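You operate a simulated robot arm through the tools that you are given. There is no shell and no other tool. Be economical: measure what you need, move in short steps, check, and stop when the job is done.

The job below is to be done with a simulated two-armed robot. You get a single attempt, and the scene is never put back.

JOB
Seal a wad of the job card's lot in that lot's tube.
Fine: hold roll and tube while you work on them; cap screwed shut, tube back in the grey tube rack.

Only the result counts: the job must be done as asked and must still hold three seconds after the hand-in. Knocking over, shifting, dropping, spilling or breaking anything else fails it. A push-on lid holds only when it is set on centred and level and pressed home; a screw cap is set on level and turned clockwise until tight.

ROBOT AND FRAMES
Two 7-joint arms with two-finger parallel grippers on one trunk, on a base that drives. Base frame: it is fixed to the floor where the robot stands at the start and does not move with it; the origin is under the middle of the robot, x ahead of it, y to its left, z up. Readings come in mm, degrees, newtons and seconds.
The left shoulder is at the start at [60, 143, 926], the right one opposite. With the tool pointing down near the work surface each hand reaches from about 300 to 720 mm from the robot's upright axis, wherever it stands, measured 20 degrees to its own side. Places, roughly: clear front of the steel table [500, -600, 900]. Payload 1.57 kg a hand.
Tool frame (each hand has its own): the origin (TCP) lies between the finger pads and is the grasp point; the fingertips stand 30 mm ahead of it; z points along the fingers, y is the line along which they close. The gripper opens to 110 mm. The fingers are 24 mm wide and 12 mm thick; the gripper's body (48 by 112 mm) begins 78 mm behind the TCP.
Orientation is that of the tool frame in the base frame, as a unit quaternion [x, y, z, w]. With the fingers straight down and closing along the base's y, the tool's x points along the base's -x, its y along +y and its z along -z.

CONTROLS
- The arms move only by the tool servo_tool. It takes "left_commands", "right_commands" or both (then of equal length, played together; a hand with none holds still); each is a list of rows, each a list of 7 numbers: the shift along the tool's x, y, z in units of 200 mm (1.0 is 200 mm), then the turn, a rotation vector about the tool's x, y, z in units of 60 degrees (1.0 is 60 degrees), then the opening, from 0 (shut) to 1 (fully open). In form: [[x, y, z, rx, ry, rz, grip], ...]. A call has 1 to 20 rows; each row is the pose to reach, as a shift and turn from the pose commanded when the call began, along the tool's axes at that moment. A call with a number of a shift or a turn outside -1 to 1 is refused whole. Rows are played at 5 a second. More than 50 mm and 8.6 degrees between two rows, or a gripper value outside its range, and nothing of the call is played. A pose out of reach is approached as far as the arm can. The call stops where the force on the tool passes 40 N (or 10 N more than at its start, if that is more) or the arm is blocked; 0.2 s more then pass. The fingers move at their own pace (about 45 mm/s each) and stop on an object; they squeeze with about 26 N. The grip force told is the motor's: it shows also when the fingers shut on nothing. Time passes only in rows, and 0.2 s behind the last, so rows that repeat a pose let the fingers close. It gives the time, the measured TCP pose, the force on the tool (base axes), the opening and the grip force at its end, in the units of the frame above (readings bear some noise), and new pictures: "views" is both (left out), scene, wrist or none (wrist: the cameras of the hands that moved).
- Cameras (640 x 400 px; columns grow to the right, rows downward): "scene" is now at [61.6, -34.8, 1542.7]; the picture's right is [-0.40, -0.92, 0.00], its down [-0.67, 0.29, -0.68] and it looks along [0.63, -0.27, -0.73] (base axes); focal length 272 px, centre (320, 200). "left" rides on the left gripper at [70, -16, -141] in its tool frame; the picture's right is [0.23, 0.97, 0.00], its down [-0.86, 0.20, -0.48] and it looks along [-0.47, 0.11, 0.88] (tool axes); focal length 222 px, centre (320, 200). "right" rides on the right gripper at [70, 16, -141] in its tool frame; the picture's right is [-0.23, 0.97, 0.00], its down [-0.86, -0.20, -0.48] and it looks along [-0.47, -0.11, 0.88] (tool axes); focal length 222 px, centre (320, 200). There is no depth. A picture from a camera that has moved, and an enlarged one, comes with that camera's place and axes in the base frame and with its lens. The place of the scene camera against the robot may be out by one fixed shift of up to 25 mm in any direction.
- slide_trunk(by): slides the trunk up (or, below 0, down) by that many mm; the arms and the scene camera ride with it, the base frame stays. It gives what a move gives, with no picture.
- steer(legs): drives the robot by 1 to 6 legs, each [ahead, left, turn to the left] in mm, mm and degrees, along the robot's own axes; the way and the turn of a leg run together, so that a leg with both is an arc; at most 1500 mm and 180 degrees a leg. The arms and the cameras ride along, it lands a little off, and it stops where it bumps. It gives what a move gives, and a new picture of the scene camera.
- turn_head(pan, tilt): turns the head with the scene camera to pan (to the left, within 86 degrees either way) and tilt (down, from -29 to 69), counted from straight ahead of the robot. It gives what a move gives, and a new picture of the scene camera.
- enlarge(camera, box): a new picture of the part [left, top, right, bottom] of that camera's present view, enlarged. No time passes.
- close_job(): hands the job in; it is judged then, once.

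Work in short steps. Places have to be worked out from the pictures, the camera data and where the tool is seen: move nearer, look again, correct. Check each grasp and each placing, and mend what went wrong. You have 120 turns and 260 pictures in all, those below and enlarged ones among them. Open the grippers and draw the arms clear of the work before you hand the job in, unless the task says otherwise; then end with one line.

The tools are called after "Call:" by a JSON object that holds its "fn" and its "kwargs". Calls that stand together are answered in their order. servo_tool: Moves the arms, as the interface text tells. Its arguments: {"type":"object","properties":{"left_commands":{"type":"array"},"right_commands":{"type":"array"},"views":{"type":"string","enum":["both","scene","wrist","none"]}},"required":[]} The other tools are called the same way: slide_trunk (by) slides the trunk up or down; steer (legs) drives the base; turn_head (pan, tilt) turns the head that bears the scene camera; enlarge (camera, box) takes an enlarged picture of a part of a camera's view; close_job () hands the job in.

At the start:

```text
clock: 0.0
left_position: [492.0, 41.2, 1000.0]
left_tcp_rot: [0.0, 1.0, 0.0, 0.0]
left_force: [-0.5, -0.8, -0.5]
left_width: 110.0
left_grasp_force: 0.1
right_position: [409.9, -414.7, 1000.5]
right_tcp_rot: [0.0, 1.0, -0.001, 0.0]
right_force: [-0.4, -0.1, 0.0]
right_width: 109.9
right_grasp_force: 0.1
trunk travel left (down, up): [-525.0, 65.0]
robot x, y, heading: [2.1, 2.0, 0.1]
head pan, tilt: [-23.4, 46.9]
```

scene: 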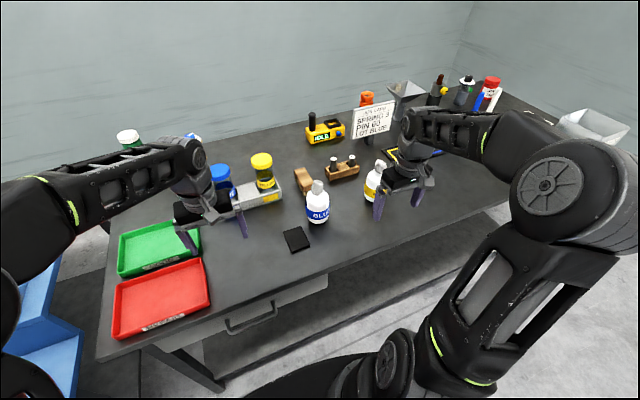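
right: 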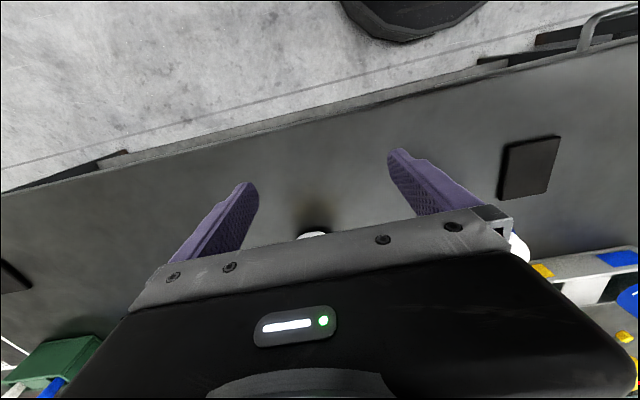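
left: 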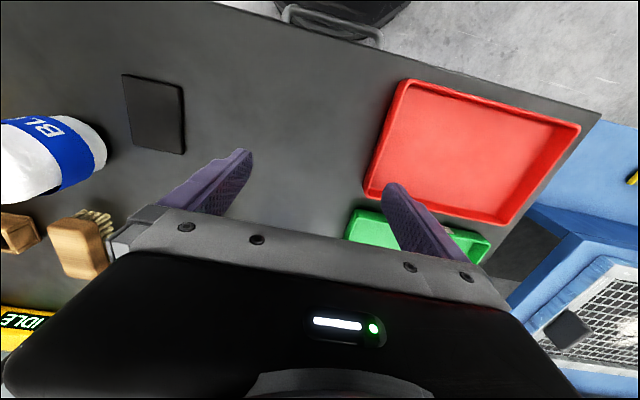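

I begin by reading the job card and surveying the bench.

Call:
{"fn": "enlarge", "kwargs": {"camera": "scene", "box": [290, 60, 530, 210]}}

Call:
{"fn": "enlarge", "kwargs": {"camera": "scene", "box": [100, 110, 340, 260]}}

```text
2.67 times, centred on (410, 135) of scene
camera zoom: at [61.6, -34.8, 1542.7], right [-0.4, -0.92, 0.0], down [-0.67, 0.29, -0.68], along [0.63, -0.27, -0.73], focal length 725 px, centre (80, 373)
```

zoom: 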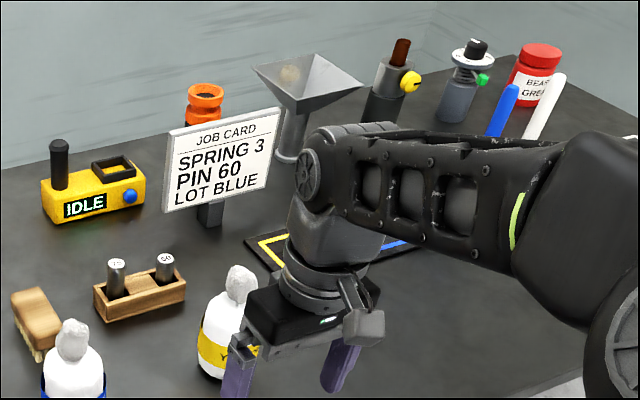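

```text
2.67 times, centred on (220, 185) of scene
camera zoom: at [61.6, -34.8, 1542.7], right [-0.4, -0.92, 0.0], down [-0.67, 0.29, -0.68], along [0.63, -0.27, -0.73], focal length 725 px, centre (587, 240)
```

zoom: 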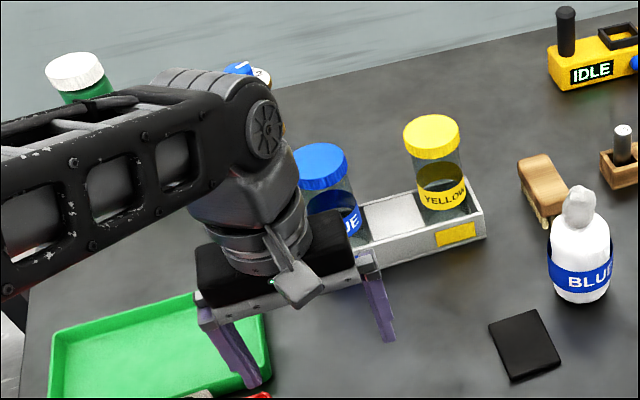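

The card calls for lot BLUE. I move both arms up and out to the sides for a clear look.

Call:
{"fn": "servo_tool", "kwargs": {"left_commands": [[0.12, 0.16, -0.1, 0, 0, 0, 1], [0.24, 0.33, -0.2, 0, 0, 0, 1], [0.36, 0.5, -0.3, 0, 0, 0, 1], [0.48, 0.66, -0.4, 0, 0, 0, 1], [0.6, 0.83, -0.5, 0, 0, 0, 1], [0.7, 0.98, -0.6, 0, 0, 0, 1]], "right_commands": [[0.05, -0.08, -0.1, 0, 0, 0, 1], [0.1, -0.16, -0.2, 0, 0, 0, 1], [0.15, -0.24, -0.3, 0, 0, 0, 1], [0.2, -0.32, -0.4, 0, 0, 0, 1], [0.25, -0.4, -0.5, 0, 0, 0, 1], [0.3, -0.5, -0.6, 0, 0, 0, 1]], "views": "scene"}}

```text
clock: 1.4
left_position: [345.7, 190.4, 1137.2]
left_tcp_rot: [0.074, 0.997, 0.001, 0.03]
left_force: [2.1, 3.0, -1.5]
left_width: 110.1
left_grasp_force: 0.1
right_position: [352.5, -502.0, 1102.6]
right_tcp_rot: [0.001, 1.0, 0.001, 0.004]
right_force: [-1.5, -1.0, 0.3]
right_width: 110.1
right_grasp_force: 0.1
right hand out of reach, approached as far as the arm can: row 6
trunk travel left (down, up): [-525.0, 65.0]
robot x, y, heading: [-2.0, 5.9, -0.0]
head pan, tilt: [-23.4, 46.9]
camera scene: at [56.2, -40.5, 1542.8], right [-0.4, -0.92, -0.01], down [-0.67, 0.29, -0.69], along [0.63, -0.27, -0.73], focal length 272 px, centre (320, 200)
```

scene: 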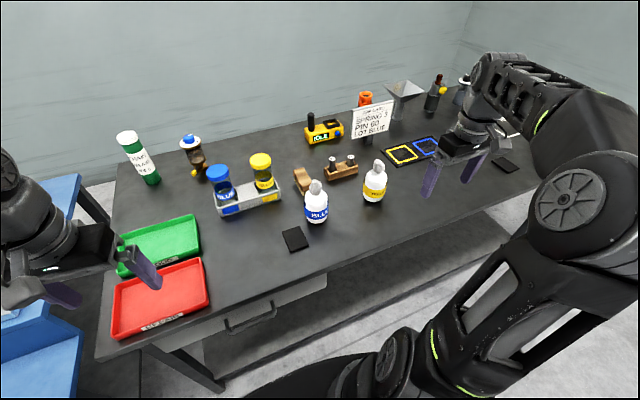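

Both views are clear now. I enlarge the rack and the rolls.

Call:
{"fn": "enlarge", "kwargs": {"camera": "scene", "box": [176, 125, 336, 225]}}

Call:
{"fn": "enlarge", "kwargs": {"camera": "scene", "box": [270, 145, 430, 255]}}

```text
4.00 times, centred on (256, 175) of scene
camera zoom: at [56.2, -40.5, 1542.8], right [-0.4, -0.92, -0.01], down [-0.67, 0.29, -0.69], along [0.63, -0.27, -0.73], focal length 1088 px, centre (576, 300)
```

zoom: 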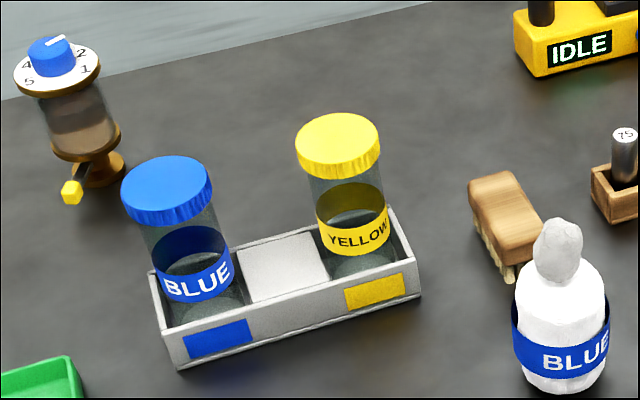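

```text
3.64 times, centred on (350, 200) of scene
camera zoom: at [56.2, -40.5, 1542.8], right [-0.4, -0.92, -0.01], down [-0.67, 0.29, -0.69], along [0.63, -0.27, -0.73], focal length 989 px, centre (211, 200)
```

zoom: 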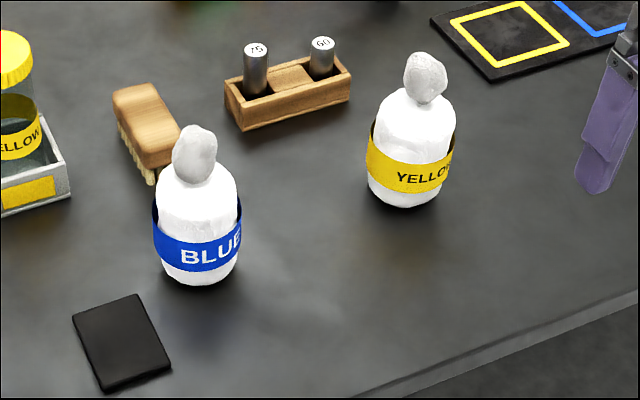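

I estimate the blue tube at about (736, 7), standing in the rack to about z 1020, and the blue roll at about (577, -249). I bring the left hand in front of the tube with the fingers pitched to 30° below horizontal.

Call:
{"fn": "servo_tool", "kwargs": {"left_commands": [[-0.09, -0.11, 0.025, 0, -0.125, 0, 1], [-0.18, -0.22, 0.05, 0, -0.25, 0, 1], [-0.28, -0.33, 0.075, 0, -0.375, 0, 1], [-0.37, -0.44, 0.1, 0, -0.5, 0, 1], [-0.46, -0.55, 0.125, 0, -0.625, 0, 1], [-0.55, -0.66, 0.15, 0, -0.75, 0, 1], [-0.64, -0.77, 0.175, 0, -0.875, 0, 1], [-0.74, -0.88, 0.2, 0, -1, 0, 1], [-0.74, -0.88, 0.2, 0, -1, 0, 1]]}}

```text
clock: 3.4
left_position: [495.1, 47.7, 1079.6]
left_tcp_rot: [-0.002, 0.87, -0.031, 0.492]
left_force: [0.6, -0.6, -0.4]
left_width: 110.3
left_grasp_force: 0.0
right_position: [355.1, -497.1, 1102.1]
right_tcp_rot: [0.001, 1.0, 0.0, 0.001]
right_force: [-0.9, -0.4, 0.6]
right_width: 110.0
right_grasp_force: 0.1
trunk travel left (down, up): [-525.0, 65.0]
robot x, y, heading: [-0.5, -1.0, 0.2]
head pan, tilt: [-23.4, 46.9]
camera scene: at [61.3, -34.4, 1542.7], right [-0.4, -0.92, 0.0], down [-0.67, 0.29, -0.68], along [0.63, -0.27, -0.73], focal length 272 px, centre (320, 200)
camera left: at [337.9, 37.5, 1094.1], right [-0.09, 0.96, -0.25], down [0.04, 0.25, 0.97], along [1.0, 0.08, -0.06], focal length 222 px, centre (320, 200)
```

scene: 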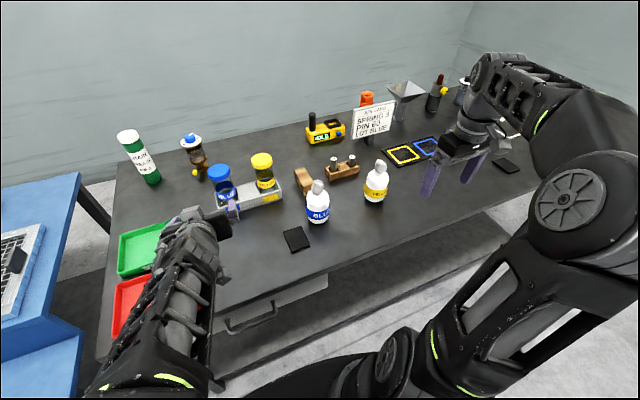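
left: 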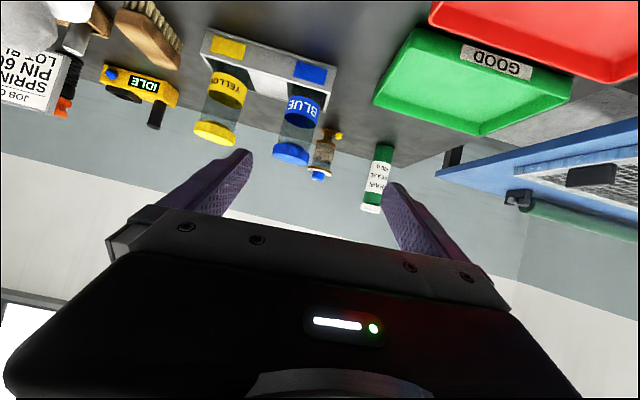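

Call:
{"fn": "enlarge", "kwargs": {"camera": "left", "box": [180, 20, 360, 180]}}

```text
2.50 times, centred on (270, 100) of left
camera zoom: at [337.9, 37.5, 1094.1], right [-0.09, 0.96, -0.25], down [0.04, 0.25, 0.97], along [1.0, 0.08, -0.06], focal length 555 px, centre (445, 450)
```

zoom: 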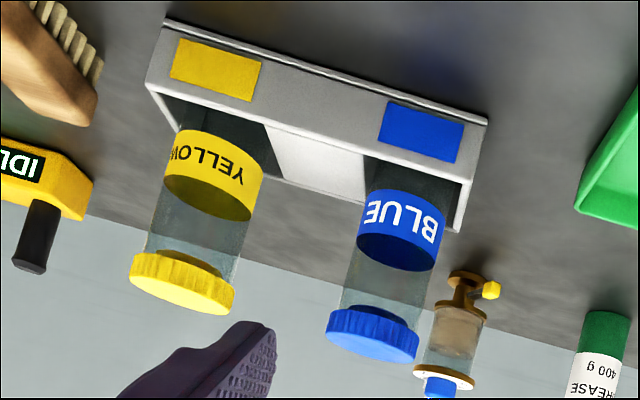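

From this view, the blue tube's axis is at about (718, 0), the cap spans about z 990–1020 and the rack wall tops out at about z 903. I go to a pre-grasp in front of it and level the hand.

Call:
{"fn": "servo_tool", "kwargs": {"left_commands": [[0.06, -0.04, 0.16, -0.01, 0, 0.007, 1], [0.12, -0.08, 0.32, -0.02, 0, 0.014, 1], [0.18, -0.115, 0.48, -0.03, 0, 0.02, 1], [0.24, -0.15, 0.64, -0.04, 0, 0.027, 1], [0.293, -0.189, 0.796, -0.05, 0, 0.033, 1], [0.293, -0.189, 0.796, -0.05, 0, 0.033, 1]], "views": "wrist"}}

Call:
{"fn": "enlarge", "kwargs": {"camera": "left", "box": [160, 0, 400, 150]}}

```text
clock: 3.9
left_position: [523.6, 33.4, 1048.6]
left_tcp_rot: [-0.026, 0.873, -0.063, 0.482]
left_force: [-0.6, 0.4, -0.3]
left_width: 110.0
left_grasp_force: 0.1
right_position: [357.3, -498.2, 1102.6]
right_tcp_rot: [0.0, 1.0, -0.001, 0.002]
right_force: [-0.6, 0.7, 1.0]
right_width: 110.2
right_grasp_force: 0.0
trunk travel left (down, up): [-525.0, 65.0]
robot x, y, heading: [1.2, -0.9, 0.1]
head pan, tilt: [-23.4, 46.9]
stopped in row 2 (left hand): the arm was blocked; the commanded pose is now the measured one
camera left: at [366.9, 22.4, 1068.4], right [-0.11, 0.94, -0.32], down [0.06, 0.33, 0.94], along [0.99, 0.08, -0.09], focal length 222 px, centre (320, 200)
```

left: 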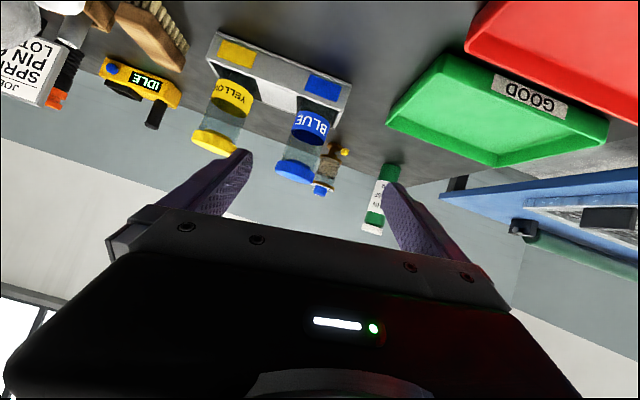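

```text
2.67 times, centred on (280, 75) of left
camera zoom: at [366.9, 22.4, 1068.4], right [-0.11, 0.94, -0.32], down [0.06, 0.33, 0.94], along [0.99, 0.08, -0.09], focal length 592 px, centre (427, 533)
```

zoom: 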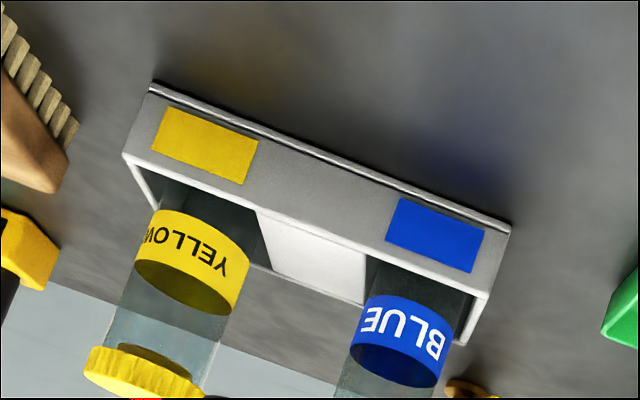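

The arm was blocked and the roll drifted, which looks like a wrist limit at this pitch. I level the hand at a 45° pitch instead and watch whether it follows.

Call:
{"fn": "servo_tool", "kwargs": {"left_commands": [[0, 0, 0, -0.052, 0.11, 0.042, 1], [0, 0, 0, -0.104, 0.217, 0.083, 1], [0, 0, 0, -0.104, 0.217, 0.083, 1]], "views": "scene"}}

```text
clock: 4.7
left_position: [522.8, 34.3, 1049.7]
left_tcp_rot: [-0.006, 0.926, 0.003, 0.379]
left_force: [0.0, 0.2, -0.4]
left_width: 109.9
left_grasp_force: 0.1
right_position: [356.1, -498.4, 1102.7]
right_tcp_rot: [0.001, 1.0, -0.001, 0.001]
right_force: [0.1, -0.4, 0.2]
right_width: 110.1
right_grasp_force: 0.1
trunk travel left (down, up): [-525.0, 65.0]
robot x, y, heading: [2.6, -0.3, -0.1]
head pan, tilt: [-23.4, 46.9]
camera scene: at [61.2, -34.9, 1542.7], right [-0.4, -0.92, 0.0], down [-0.67, 0.29, -0.68], along [0.63, -0.27, -0.73], focal length 272 px, centre (320, 200)
```

scene: 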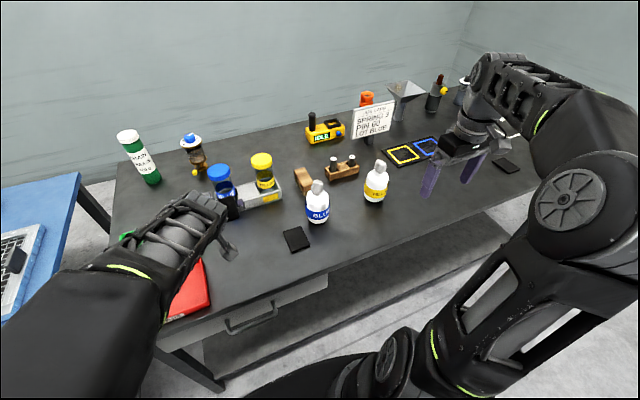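

At 45° it is level and follows well. I go on to the pre-grasp at about (600, 0, 944).

Call:
{"fn": "servo_tool", "kwargs": {"left_commands": [[0.025, -0.044, 0.16, 0, 0, 0, 1], [0.05, -0.088, 0.32, 0, 0, 0, 1], [0.075, -0.13, 0.48, 0, 0, 0, 1], [0.098, -0.175, 0.647, 0, 0, 0, 1], [0.098, -0.175, 0.647, 0, 0, 0, 1]], "views": "wrist"}}

Call:
{"fn": "enlarge", "kwargs": {"camera": "left", "box": [160, 50, 480, 250]}}

```text
clock: 5.9
left_position: [602.7, -0.4, 943.4]
left_tcp_rot: [-0.007, 0.925, 0.002, 0.38]
left_force: [-0.7, 0.1, -0.4]
left_width: 110.1
left_grasp_force: 0.0
right_position: [356.9, -497.5, 1102.0]
right_tcp_rot: [0.001, 1.0, -0.001, 0.001]
right_force: [1.0, 1.1, -1.1]
right_width: 110.0
right_grasp_force: 0.0
trunk travel left (down, up): [-525.0, 65.0]
robot x, y, heading: [1.2, 1.2, 0.0]
head pan, tilt: [-23.4, 46.9]
camera left: at [452.8, -18.3, 994.9], right [-0.18, 0.97, -0.16], down [0.27, 0.2, 0.94], along [0.95, 0.12, -0.3], focal length 222 px, centre (320, 200)
```

left: 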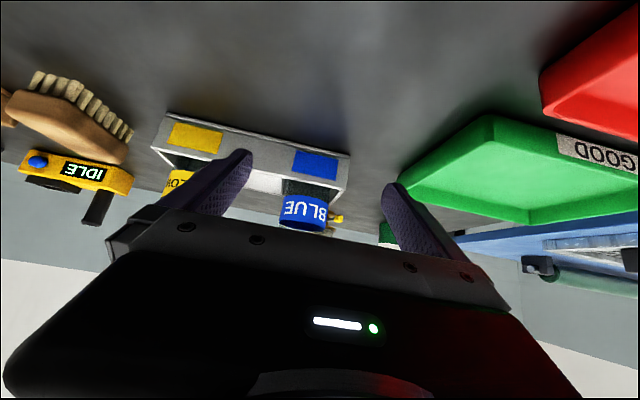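

```text
2.00 times, centred on (320, 150) of left
camera zoom: at [452.8, -18.3, 994.9], right [-0.18, 0.97, -0.16], down [0.27, 0.2, 0.94], along [0.95, 0.12, -0.3], focal length 444 px, centre (320, 300)
```

zoom: 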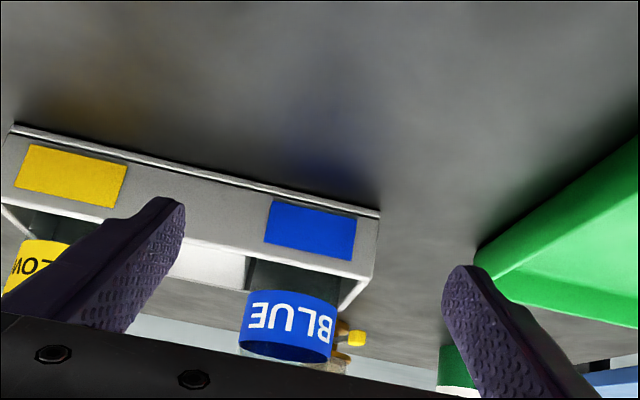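

The tube is centred in y between the fingers. I advance 115 mm horizontally and close.

Call:
{"fn": "servo_tool", "kwargs": {"left_commands": [[-0.1, -0.004, 0.1, 0, 0, 0, 1], [-0.2, -0.007, 0.2, 0, 0, 0, 1], [-0.3, -0.01, 0.3, 0, 0, 0, 1], [-0.412, -0.014, 0.4, 0, 0, 0, 1], [-0.412, -0.014, 0.4, 0, 0, 0, 1], [-0.412, -0.014, 0.4, 0, 0, 0, 0], [-0.412, -0.014, 0.4, 0, 0, 0, 0], [-0.412, -0.014, 0.4, 0, 0, 0, 0], [-0.412, -0.014, 0.4, 0, 0, 0, 0], [-0.412, -0.014, 0.4, 0, 0, 0, 0]]}}

```text
clock: 8.1
left_position: [716.3, -1.6, 945.4]
left_tcp_rot: [-0.007, 0.925, 0.003, 0.38]
left_force: [0.8, -0.3, 0.4]
left_width: 55.0
left_grasp_force: 26.4
right_position: [356.6, -496.9, 1103.0]
right_tcp_rot: [0.001, 1.0, 0.0, 0.002]
right_force: [0.0, 0.3, 0.5]
right_width: 109.8
right_grasp_force: 0.0
trunk travel left (down, up): [-525.0, 65.0]
robot x, y, heading: [1.1, 4.2, 0.5]
head pan, tilt: [-23.4, 46.9]
camera scene: at [61.5, -35.0, 1542.7], right [-0.4, -0.92, 0.0], down [-0.67, 0.29, -0.68], along [0.63, -0.27, -0.73], focal length 272 px, centre (320, 200)
camera left: at [567.6, -19.7, 996.4], right [-0.18, 0.97, -0.16], down [0.27, 0.2, 0.94], along [0.95, 0.12, -0.3], focal length 222 px, centre (320, 200)
```

scene: 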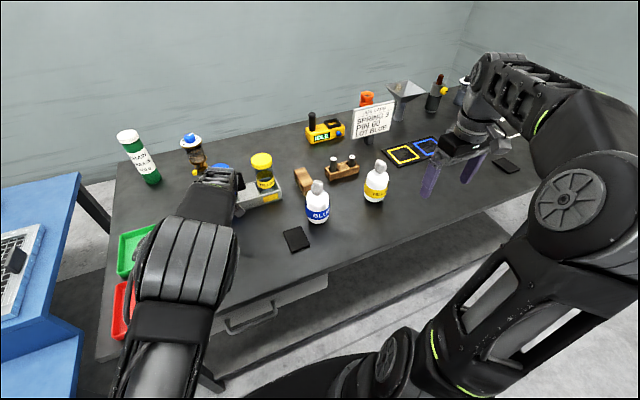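
left: 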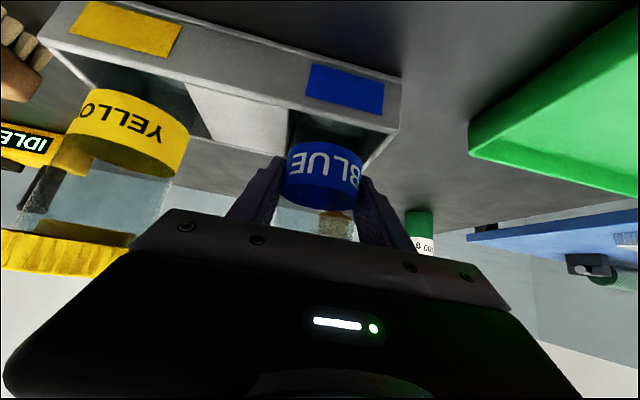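

The tube is gripped at a width of 55, and I note the seated TCP as (716.3, -1.6, 945.4). I lift it 70 mm straight up and draw it back toward x 510.

Call:
{"fn": "servo_tool", "kwargs": {"left_commands": [[-0.08, 0, -0.083, 0, 0, 0, 0], [-0.165, 0, -0.166, 0, 0, 0, 0], [-0.246, 0, -0.249, 0, 0, 0, 0], [-0.246, 0, -0.249, 0, 0, 0, 0], [-0.126, -0.01, -0.37, 0, 0, 0, 0], [0.0, -0.02, -0.49, 0, 0, 0, 0], [0.12, -0.03, -0.61, 0, 0, 0, 0], [0.24, -0.045, -0.73, 0, 0, 0, 0], [0.36, -0.06, -0.85, 0, 0, 0, 0], [0.486, -0.07, -0.973, 0, 0, 0, 0], [0.486, -0.07, -0.973, 0, 0, 0, 0]]}}

```text
clock: 10.5
left_position: [519.8, 9.0, 1006.8]
left_tcp_rot: [-0.035, 0.929, 0.012, 0.369]
left_force: [0.6, -0.2, -0.4]
left_width: 55.2
left_grasp_force: 25.7
right_position: [356.8, -497.9, 1102.5]
right_tcp_rot: [0.001, 1.0, 0.0, 0.002]
right_force: [0.1, -0.2, 0.0]
right_width: 109.9
right_grasp_force: 0.1
trunk travel left (down, up): [-525.0, 65.0]
robot x, y, heading: [-0.3, 1.0, -0.2]
head pan, tilt: [-23.4, 46.9]
camera scene: at [61.1, -35.5, 1542.7], right [-0.4, -0.92, 0.0], down [-0.67, 0.29, -0.68], along [0.63, -0.27, -0.73], focal length 272 px, centre (320, 200)
camera left: at [374.9, -18.0, 1061.4], right [-0.24, 0.96, -0.16], down [0.28, 0.22, 0.93], along [0.93, 0.18, -0.32], focal length 222 px, centre (320, 200)
```

scene: 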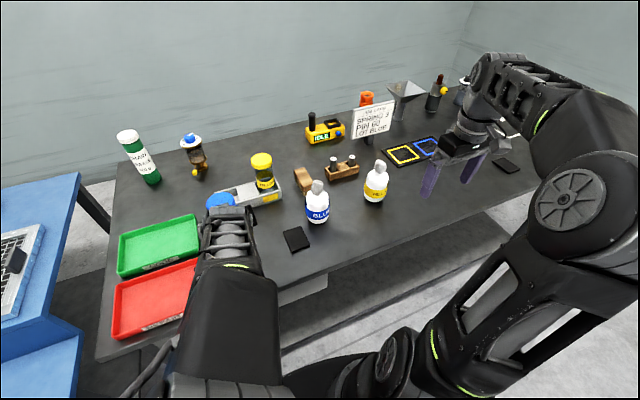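
left: 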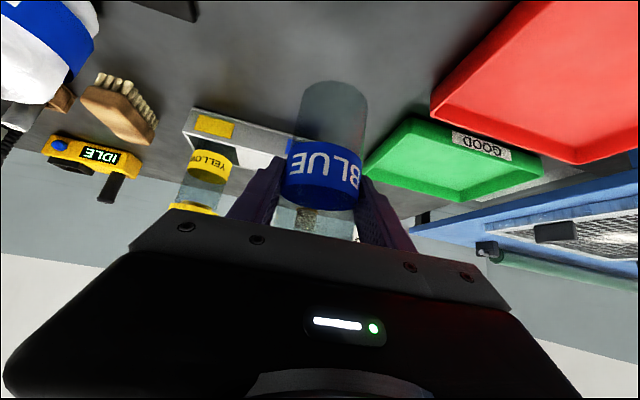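

The tube came out cleanly, but the hand tilted a little because the pose is too close in. I set it at about x 560 and just above the table, TCP z about 948.

Call:
{"fn": "servo_tool", "kwargs": {"left_commands": [[0.015, -0.006, 0.1, 0, 0, 0, 0], [0.03, -0.012, 0.2, 0, 0, 0, 0], [0.045, -0.018, 0.3, 0, 0, 0, 0], [0.06, -0.025, 0.412, 0, 0, 0, 0], [0.06, -0.025, 0.412, 0, 0, 0, 0], [0.06, -0.025, 0.412, 0, 0, 0, 0]], "views": "wrist"}}

Call:
{"fn": "enlarge", "kwargs": {"camera": "left", "box": [200, 50, 440, 250]}}

```text
clock: 11.9
left_position: [560.5, -22.2, 947.9]
left_tcp_rot: [-0.007, 0.925, 0.004, 0.38]
left_force: [-0.1, -1.4, -0.8]
left_width: 55.0
left_grasp_force: 25.5
right_position: [356.9, -498.3, 1102.6]
right_tcp_rot: [0.002, 1.0, -0.001, 0.002]
right_force: [-0.8, 0.0, -1.2]
right_width: 110.0
right_grasp_force: 0.0
trunk travel left (down, up): [-525.0, 65.0]
robot x, y, heading: [-1.5, -3.0, 0.1]
head pan, tilt: [-23.4, 46.9]
camera left: at [411.7, -40.9, 999.7], right [-0.18, 0.97, -0.16], down [0.27, 0.2, 0.94], along [0.95, 0.12, -0.3], focal length 222 px, centre (320, 200)
```

left: 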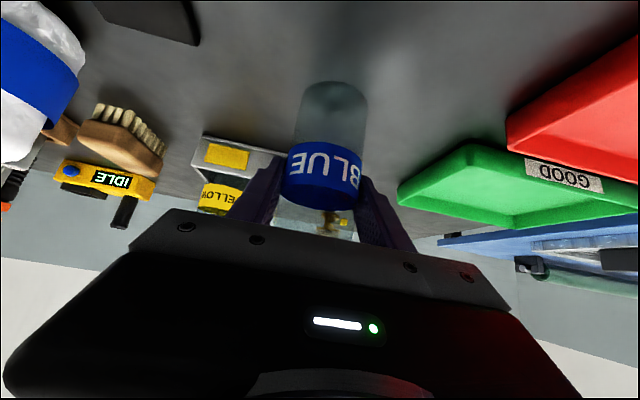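

```text
2.00 times, centred on (320, 150) of left
camera zoom: at [411.7, -40.9, 999.7], right [-0.18, 0.97, -0.16], down [0.27, 0.2, 0.94], along [0.95, 0.12, -0.3], focal length 444 px, centre (320, 300)
```

zoom: 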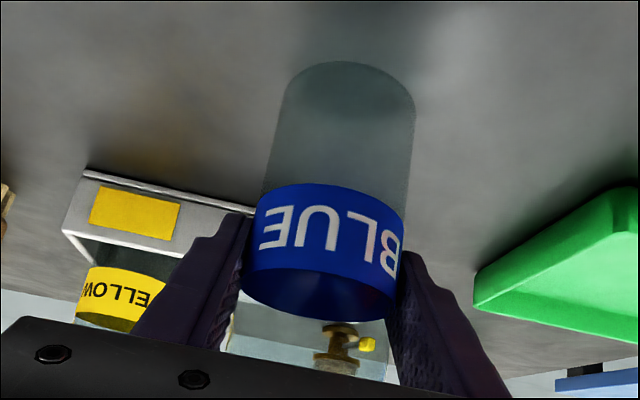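

The tube bottom seems about 12–16 mm above the table. I lower it by 11 mm and read the force.

Call:
{"fn": "servo_tool", "kwargs": {"left_commands": [[0.013, 0, 0.013, 0, 0, 0, 0], [0.026, 0, 0.026, 0, 0, 0, 0], [0.039, 0, 0.039, 0, 0, 0, 0], [0.039, 0, 0.039, 0, 0, 0, 0]], "views": "wrist"}}

Call:
{"fn": "enlarge", "kwargs": {"camera": "left", "box": [260, 50, 420, 150]}}

Call:
{"fn": "enlarge", "kwargs": {"camera": "scene", "box": [180, 160, 340, 260]}}

```text
clock: 12.9
left_position: [559.2, -22.5, 938.8]
left_tcp_rot: [-0.007, 0.924, 0.002, 0.381]
left_force: [-0.2, 1.9, 11.3]
left_width: 55.3
left_grasp_force: 25.9
right_position: [357.1, -497.5, 1102.9]
right_tcp_rot: [0.0, 1.0, -0.001, 0.002]
right_force: [-0.1, -0.1, -0.4]
right_width: 109.9
right_grasp_force: 0.0
trunk travel left (down, up): [-525.0, 65.0]
robot x, y, heading: [-5.1, 1.2, 0.3]
head pan, tilt: [-23.4, 46.9]
camera left: at [411.5, -40.5, 989.8], right [-0.18, 0.97, -0.16], down [0.27, 0.2, 0.94], along [0.95, 0.12, -0.29], focal length 222 px, centre (320, 200)
```

left: 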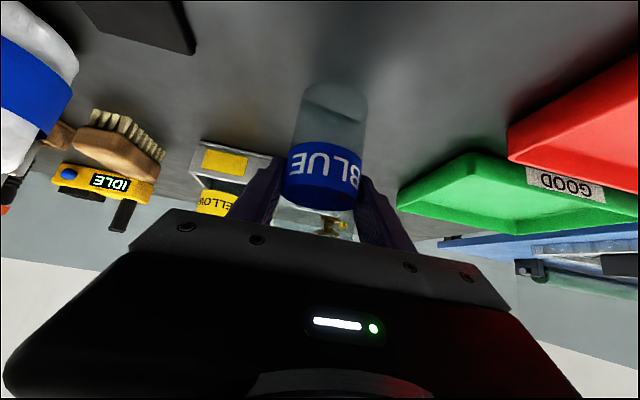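

```text
4.00 times, centred on (340, 100) of left
camera zoom: at [411.5, -40.5, 989.8], right [-0.18, 0.97, -0.16], down [0.27, 0.2, 0.94], along [0.95, 0.12, -0.29], focal length 888 px, centre (240, 600)
```

zoom: 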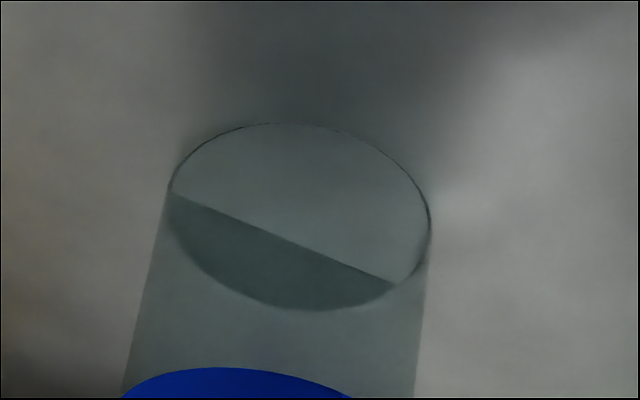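

```text
4.00 times, centred on (260, 210) of scene
camera zoom: at [60.5, -34.8, 1543.0], right [-0.4, -0.92, 0.0], down [-0.67, 0.29, -0.68], along [0.63, -0.27, -0.73], focal length 1088 px, centre (560, 160)
```

zoom: 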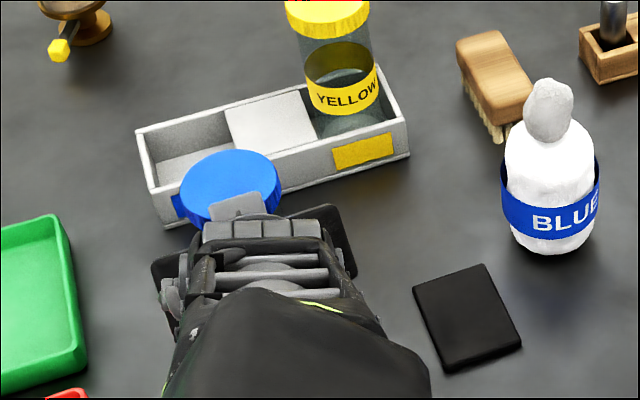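

The tube rests on the table (11 N) with the grip held at z 939. I bring the right hand over toward the cap, high up.

Call:
{"fn": "servo_tool", "kwargs": {"right_commands": [[-0.2, 0.2, -0.03, 0, 0, 0, 1], [-0.4, 0.4, -0.06, 0, 0, 0, 1], [-0.6, 0.6, -0.1, 0, 0, 0, 1], [-0.8, 0.8, -0.14, 0, 0, 0, 1], [-0.8, 1.0, -0.14, 0, 0, 0, 1]], "views": "none"}}

Call:
{"fn": "servo_tool", "kwargs": {"right_commands": [[0, 0.2, 0, 0, 0, 0, 1], [0, 0.4, 0, 0, 0, 0, 1], [0, 0.6, 0, 0, 0, 0, 1], [0, 0.7, 0, 0, 0, 0, 1], [0, 0.7, 0, 0, 0, 0, 1]]}}

```text
refused: row 1 steps farther than a row can; nothing moved
```

```text
clock: 14.1
left_position: [559.3, -20.9, 936.6]
left_tcp_rot: [-0.008, 0.925, 0.003, 0.38]
left_force: [4.3, -1.6, 9.2]
left_width: 55.1
left_grasp_force: 26.0
right_position: [356.8, -356.7, 1104.5]
right_tcp_rot: [0.001, 1.0, -0.001, 0.002]
right_force: [-0.2, 0.6, 1.1]
right_width: 109.9
right_grasp_force: 0.2
trunk travel left (down, up): [-525.0, 65.0]
robot x, y, heading: [1.5, -1.4, 0.1]
head pan, tilt: [-23.4, 46.9]
camera scene: at [61.0, -35.0, 1542.7], right [-0.4, -0.92, 0.0], down [-0.67, 0.29, -0.68], along [0.63, -0.27, -0.73], focal length 272 px, centre (320, 200)
camera right: at [285.6, -340.1, 1244.6], right [0.23, 0.97, 0.0], down [0.85, -0.2, 0.48], along [0.47, -0.11, -0.88], focal length 222 px, centre (320, 200)
```

scene: 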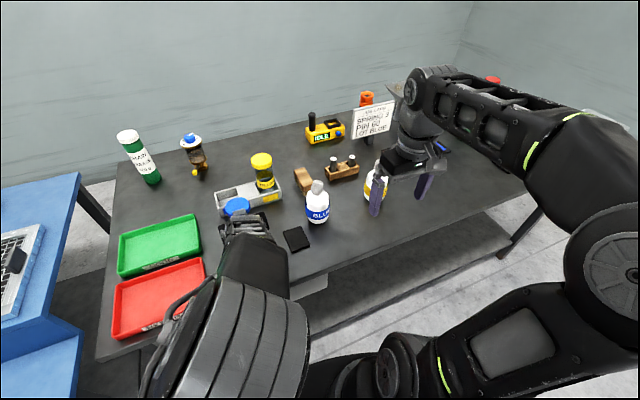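
right: 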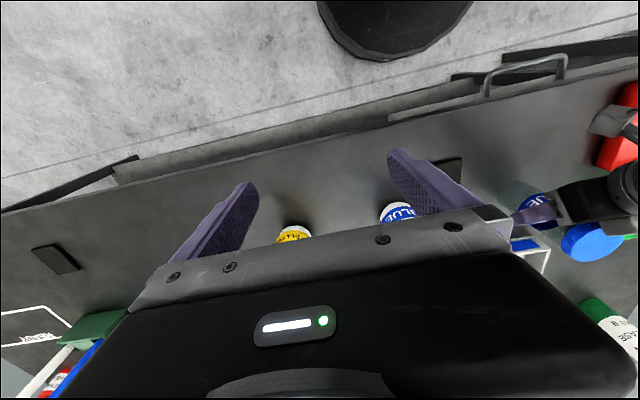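

Call:
{"fn": "servo_tool", "kwargs": {"right_commands": [[-0.16, 0.16, -0.03, 0, 0, 0, 1], [-0.32, 0.32, -0.06, 0, 0, 0, 1], [-0.48, 0.48, -0.08, 0, 0, 0, 1], [-0.64, 0.64, -0.1, 0, 0, 0, 1], [-0.8, 0.8, -0.12, 0, 0, 0, 1], [-0.95, 0.95, -0.13, 0, 0, 0, 1], [-0.95, 0.95, -0.13, 0, 0, 0, 1]]}}

```text
clock: 15.7
left_position: [560.1, -21.4, 937.5]
left_tcp_rot: [-0.007, 0.925, 0.003, 0.379]
left_force: [-1.3, 0.3, 2.9]
left_width: 55.0
left_grasp_force: 25.8
right_position: [530.2, -166.5, 1098.4]
right_tcp_rot: [0.001, 1.0, -0.001, 0.004]
right_force: [0.2, 0.2, -0.2]
right_width: 110.0
right_grasp_force: 0.0
right hand out of reach, approached as far as the arm can: row 4, 5, 6, 7
trunk travel left (down, up): [-525.0, 65.0]
robot x, y, heading: [-2.7, -0.5, 0.0]
head pan, tilt: [-23.4, 46.9]
camera scene: at [61.7, -34.0, 1542.7], right [-0.4, -0.92, 0.0], down [-0.67, 0.29, -0.68], along [0.63, -0.27, -0.73], focal length 272 px, centre (320, 200)
camera right: at [458.5, -150.2, 1239.3], right [0.23, 0.97, 0.0], down [0.85, -0.2, 0.49], along [0.47, -0.11, -0.87], focal length 222 px, centre (320, 200)
```

scene: 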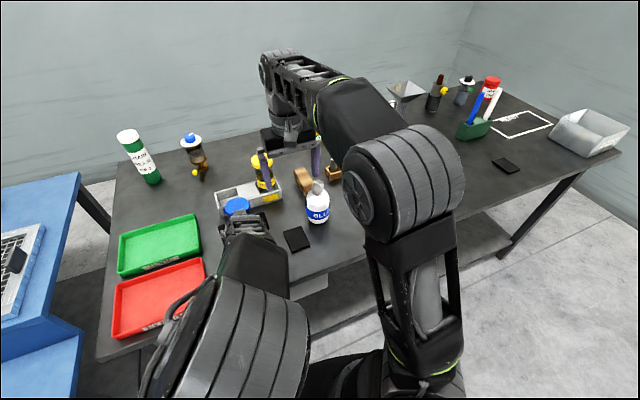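
right: 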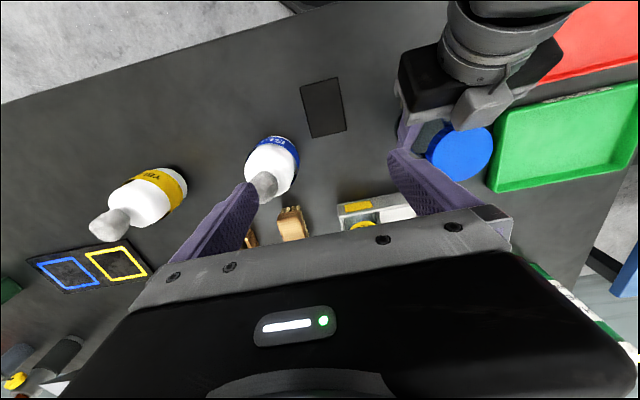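

The right arm's tool-down reach is short at this height. Raising the trunk by 60 mm gives it more; the tube rides up with it and I then lower it again.

Call:
{"fn": "slide_trunk", "kwargs": {"by": 60}}

```text
clock: 16.7
left_position: [558.9, -21.5, 995.7]
left_tcp_rot: [-0.006, 0.925, 0.002, 0.38]
left_force: [0.8, 0.6, -0.8]
left_width: 55.0
left_grasp_force: 26.2
right_position: [529.8, -169.9, 1158.5]
right_tcp_rot: [0.001, 1.0, -0.001, 0.004]
right_force: [0.6, -0.9, 0.5]
right_width: 110.0
right_grasp_force: 0.0
trunk travel left (down, up): [-585.0, 5.0]
robot x, y, heading: [1.1, 0.2, 0.2]
head pan, tilt: [-23.4, 46.9]
```

Call:
{"fn": "servo_tool", "kwargs": {"left_commands": [[0.06, 0, 0.06, 0, 0, 0, 0], [0.12, 0, 0.12, 0, 0, 0, 0], [0.17, 0, 0.17, 0, 0, 0, 0], [0.193, 0, 0.195, 0, 0, 0, 0], [0.193, 0, 0.195, 0, 0, 0, 0]], "views": "wrist"}}

Call:
{"fn": "enlarge", "kwargs": {"camera": "right", "box": [240, 60, 540, 260]}}

```text
clock: 17.9
left_position: [560.3, -20.8, 940.7]
left_tcp_rot: [-0.006, 0.925, 0.002, 0.38]
left_force: [0.2, -0.3, -0.7]
left_width: 55.3
left_grasp_force: 26.1
right_position: [529.4, -169.8, 1158.5]
right_tcp_rot: [0.001, 1.0, -0.001, 0.005]
right_force: [0.1, 0.7, 0.4]
right_width: 110.3
right_grasp_force: 0.2
trunk travel left (down, up): [-585.0, 5.0]
robot x, y, heading: [-1.2, -0.8, -0.3]
head pan, tilt: [-23.4, 46.9]
camera left: at [411.1, -40.7, 993.5], right [-0.18, 0.97, -0.16], down [0.27, 0.2, 0.94], along [0.95, 0.12, -0.3], focal length 222 px, centre (320, 200)
```

left: 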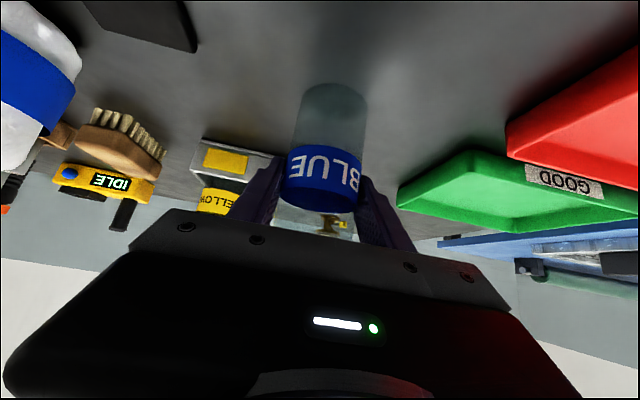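

```text
2.00 times, centred on (390, 160) of right
camera zoom: at [458.2, -151.4, 1299.6], right [0.23, 0.97, 0.0], down [0.85, -0.2, 0.49], along [0.47, -0.11, -0.87], focal length 444 px, centre (180, 280)
```

zoom: 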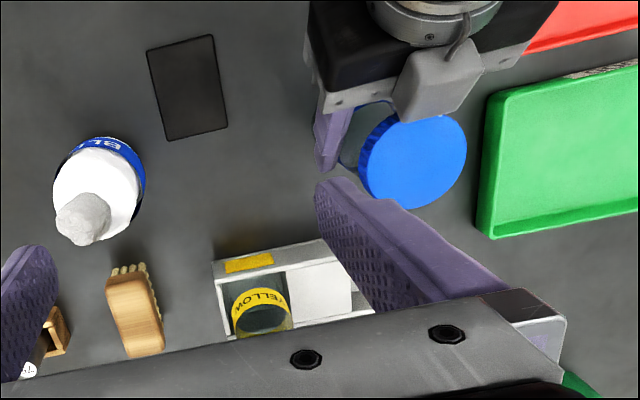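

The cap top centre reads (561, -21, about 1014), matching the tube. The left fingers sit too close under the cap, so I set the tube down, open slightly, regrip 27 mm lower, and so free room for the right hand to turn.

Call:
{"fn": "servo_tool", "kwargs": {"left_commands": [[0.006, 0, 0.006, 0, 0, 0, 0], [0.006, 0, 0.006, 0, 0, 0, 0], [0.006, 0, 0.006, 0, 0, 0, 0.72], [0.006, 0, 0.006, 0, 0, 0, 0.72], [0.006, 0, 0.006, 0, 0, 0, 0.72], [0.05, 0, 0.05, 0, 0, 0, 0.72], [0.102, 0, 0.103, 0, 0, 0, 0.72], [0.102, 0, 0.103, 0, 0, 0, 0.72], [0.102, 0, 0.103, 0, 0, 0, 0], [0.102, 0, 0.103, 0, 0, 0, 0], [0.102, 0, 0.103, 0, 0, 0, 0], [0.102, 0, 0.103, 0, 0, 0, 0]], "views": "wrist"}}

Call:
{"fn": "enlarge", "kwargs": {"camera": "right", "box": [340, 60, 540, 180]}}

```text
clock: 20.5
left_position: [559.6, -21.8, 913.5]
left_tcp_rot: [-0.007, 0.925, 0.004, 0.379]
left_force: [0.1, -0.7, -0.4]
left_width: 55.2
left_grasp_force: 25.0
right_position: [530.2, -169.8, 1159.1]
right_tcp_rot: [0.002, 1.0, -0.001, 0.004]
right_force: [-0.4, -0.2, -0.5]
right_width: 110.3
right_grasp_force: 0.1
trunk travel left (down, up): [-585.0, 5.0]
robot x, y, heading: [3.5, 3.8, 0.2]
head pan, tilt: [-23.4, 46.9]
camera left: at [410.7, -40.2, 964.7], right [-0.18, 0.97, -0.16], down [0.27, 0.2, 0.94], along [0.95, 0.12, -0.3], focal length 222 px, centre (320, 200)
```

left: 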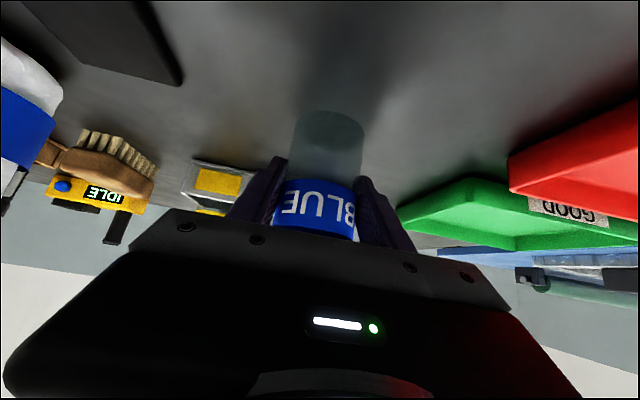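

```text
3.20 times, centred on (440, 120) of right
camera zoom: at [458.2, -151.4, 1299.6], right [0.23, 0.97, 0.0], down [0.85, -0.2, 0.49], along [0.47, -0.11, -0.87], focal length 711 px, centre (-64, 456)
```

zoom: 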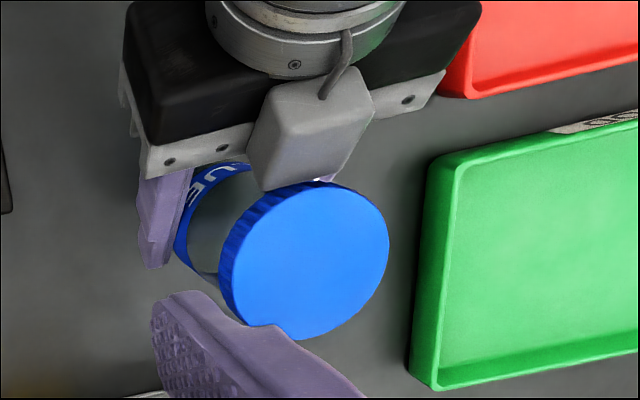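

The tube is regripped lower and still stands. I bring the right hand over the cap at about z 1090.

Call:
{"fn": "servo_tool", "kwargs": {"right_commands": [[-0.03, 0.18, 0.08, 0, 0, 0, 1], [-0.07, 0.37, 0.16, 0, 0, 0, 1], [-0.11, 0.56, 0.24, 0, 0, 0, 1], [-0.155, 0.745, 0.325, 0, 0, 0, 1], [-0.155, 0.745, 0.325, 0, 0, 0, 1]]}}

```text
clock: 21.5
left_position: [561.0, -18.6, 912.9]
left_tcp_rot: [-0.009, 0.925, 0.004, 0.379]
left_force: [0.2, 1.3, 2.7]
left_width: 55.5
left_grasp_force: 25.8
right_position: [564.4, -66.2, 1168.1]
right_tcp_rot: [0.027, 0.995, 0.08, 0.048]
right_force: [-0.3, 0.1, -0.3]
right_width: 110.1
right_grasp_force: 0.0
trunk travel left (down, up): [-585.0, 5.0]
robot x, y, heading: [-0.2, -0.5, 0.0]
head pan, tilt: [-23.4, 46.9]
stopped in row 4 (right hand): the arm was blocked; the commanded pose is now the measured one
camera scene: at [61.5, -34.9, 1602.7], right [-0.4, -0.92, 0.0], down [-0.67, 0.29, -0.68], along [0.63, -0.27, -0.73], focal length 272 px, centre (320, 200)
camera right: at [481.4, -66.5, 1304.0], right [0.27, 0.95, 0.18], down [0.79, -0.33, 0.51], along [0.54, 0.0, -0.84], focal length 222 px, centre (320, 200)
```

scene: 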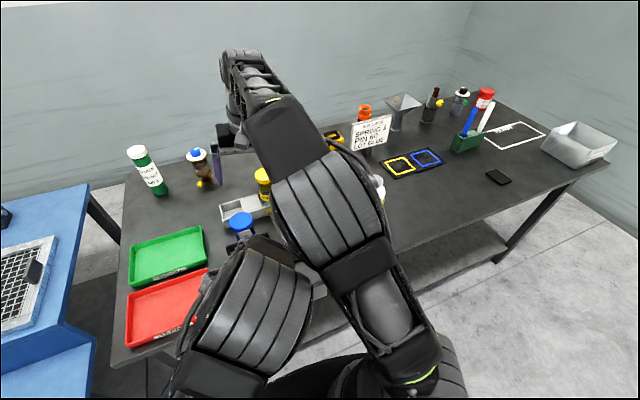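
right: 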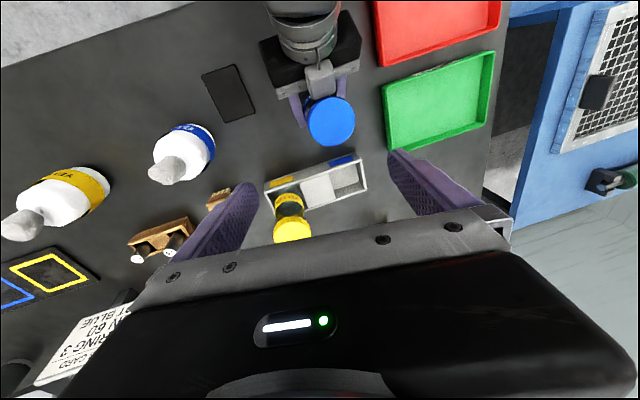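

The right and left elbows touched. I draw the right arm back and then swing the left hand round the tube so it holds from the left side, which frees the middle.

Call:
{"fn": "servo_tool", "kwargs": {"right_commands": [[0.05, -0.18, -0.02, 0.03, 0.02, -0.01, 1], [0.1, -0.36, -0.05, 0.06, 0.04, -0.02, 1], [0.15, -0.54, -0.07, 0.09, 0.06, -0.03, 1], [0.2, -0.72, -0.1, 0.12, 0.08, -0.035, 1], [0.25, -0.91, -0.12, 0.156, 0.094, -0.043, 1], [0.25, -0.91, -0.12, 0.156, 0.094, -0.043, 1]], "views": "none"}}

Call:
{"fn": "servo_tool", "kwargs": {"left_commands": [[-0.028, 0, -0.028, 0, 0, 0, 0], [-0.028, 0, -0.028, 0.088, 0, 0.089, 0], [-0.028, 0, -0.028, 0.176, 0, 0.178, 0], [-0.028, 0, -0.028, 0.264, 0, 0.267, 0], [-0.028, 0, -0.028, 0.352, 0, 0.356, 0], [-0.028, 0, -0.028, 0.44, 0, 0.445, 0], [-0.028, 0, -0.028, 0.528, 0, 0.533, 0], [-0.028, 0, -0.028, 0.616, 0, 0.622, 0], [-0.028, 0, -0.028, 0.703, 0, 0.711, 0], [-0.028, 0, -0.028, 0.703, 0, 0.711, 0]]}}

```text
clock: 22.9
left_position: [560.1, -20.6, 912.2]
left_tcp_rot: [-0.009, 0.925, 0.005, 0.38]
left_force: [1.2, 0.1, 3.5]
left_width: 55.5
left_grasp_force: 25.6
right_position: [505.2, -244.6, 1159.7]
right_tcp_rot: [0.002, 1.0, -0.002, -0.003]
right_force: [0.1, 0.2, 0.4]
right_width: 110.2
right_grasp_force: 0.0
trunk travel left (down, up): [-585.0, 5.0]
robot x, y, heading: [-4.1, -1.2, -0.1]
head pan, tilt: [-23.4, 46.9]
```

```text
clock: 25.1
left_position: [559.2, -17.1, 922.2]
left_tcp_rot: [0.455, 0.806, -0.187, 0.33]
left_force: [1.6, 0.5, 11.2]
left_width: 53.5
left_grasp_force: 26.0
left hand out of reach, approached as far as the arm can: row 5, 6, 7
right_position: [504.4, -243.6, 1159.0]
right_tcp_rot: [0.003, 1.0, -0.002, -0.003]
right_force: [0.3, 0.6, -1.1]
right_width: 110.3
right_grasp_force: 0.1
trunk travel left (down, up): [-585.0, 5.0]
robot x, y, heading: [2.7, 0.1, 0.3]
head pan, tilt: [-23.4, 46.9]
camera scene: at [60.7, -34.5, 1602.9], right [-0.4, -0.92, 0.0], down [-0.67, 0.29, -0.68], along [0.63, -0.27, -0.73], focal length 272 px, centre (320, 200)
camera left: at [468.8, 100.8, 973.2], right [0.75, 0.64, -0.16], down [0.31, -0.13, 0.94], along [0.58, -0.76, -0.3], focal length 222 px, centre (320, 200)
```

scene: 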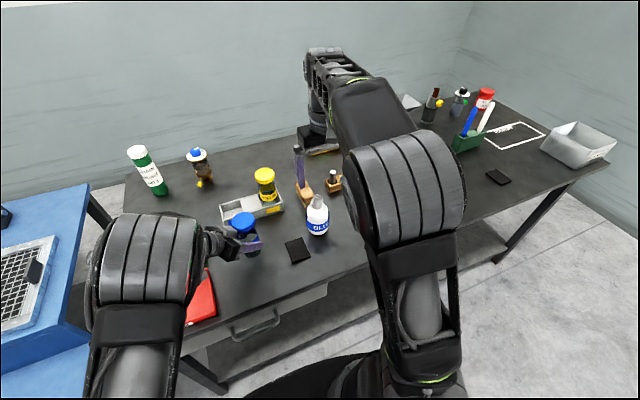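
left: 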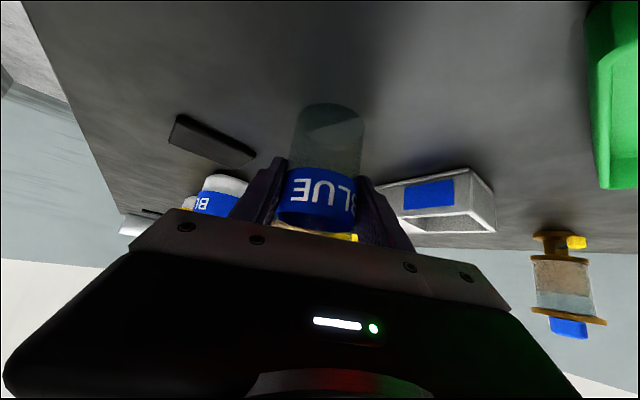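

Call:
{"fn": "enlarge", "kwargs": {"camera": "left", "box": [220, 80, 460, 230]}}

Call:
{"fn": "enlarge", "kwargs": {"camera": "scene", "box": [190, 180, 310, 270]}}

Call:
{"fn": "enlarge", "kwargs": {"camera": "right", "box": [320, 20, 620, 200]}}

```text
2.67 times, centred on (340, 155) of left
camera zoom: at [468.8, 100.8, 973.2], right [0.75, 0.64, -0.16], down [0.31, -0.13, 0.94], along [0.58, -0.76, -0.3], focal length 592 px, centre (267, 320)
```

zoom: 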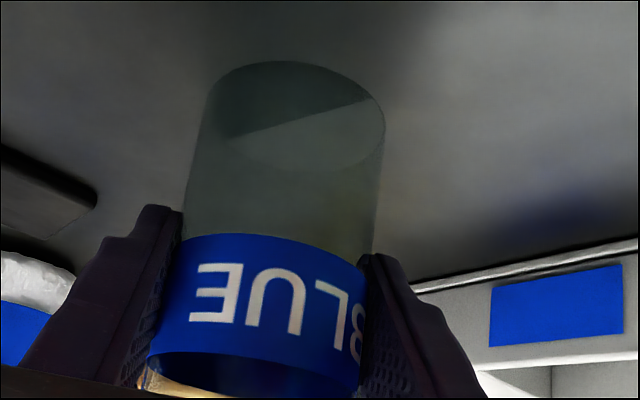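

```text
4.44 times, centred on (250, 225) of scene
camera zoom: at [60.7, -34.5, 1602.9], right [-0.4, -0.92, 0.0], down [-0.67, 0.29, -0.68], along [0.63, -0.27, -0.73], focal length 1208 px, centre (631, 89)
```

zoom: 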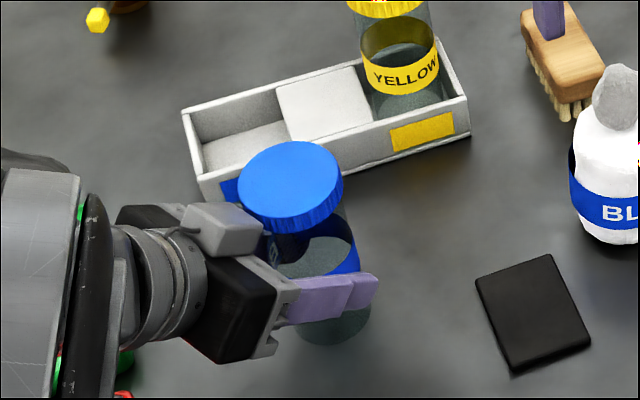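

```text
2.13 times, centred on (470, 110) of right
camera zoom: at [434.7, -225.1, 1301.1], right [0.23, 0.97, -0.01], down [0.86, -0.2, 0.48], along [0.46, -0.12, -0.88], focal length 474 px, centre (0, 392)
```

zoom: 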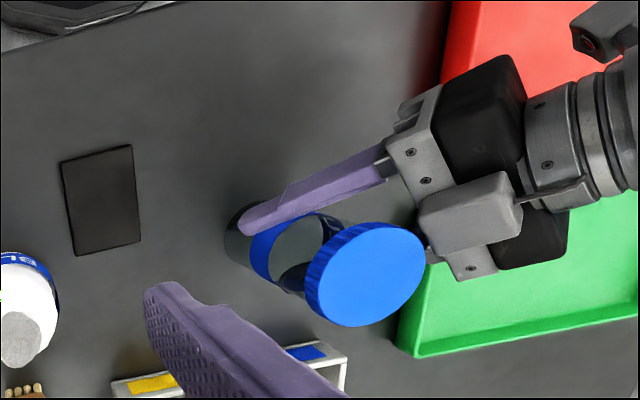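

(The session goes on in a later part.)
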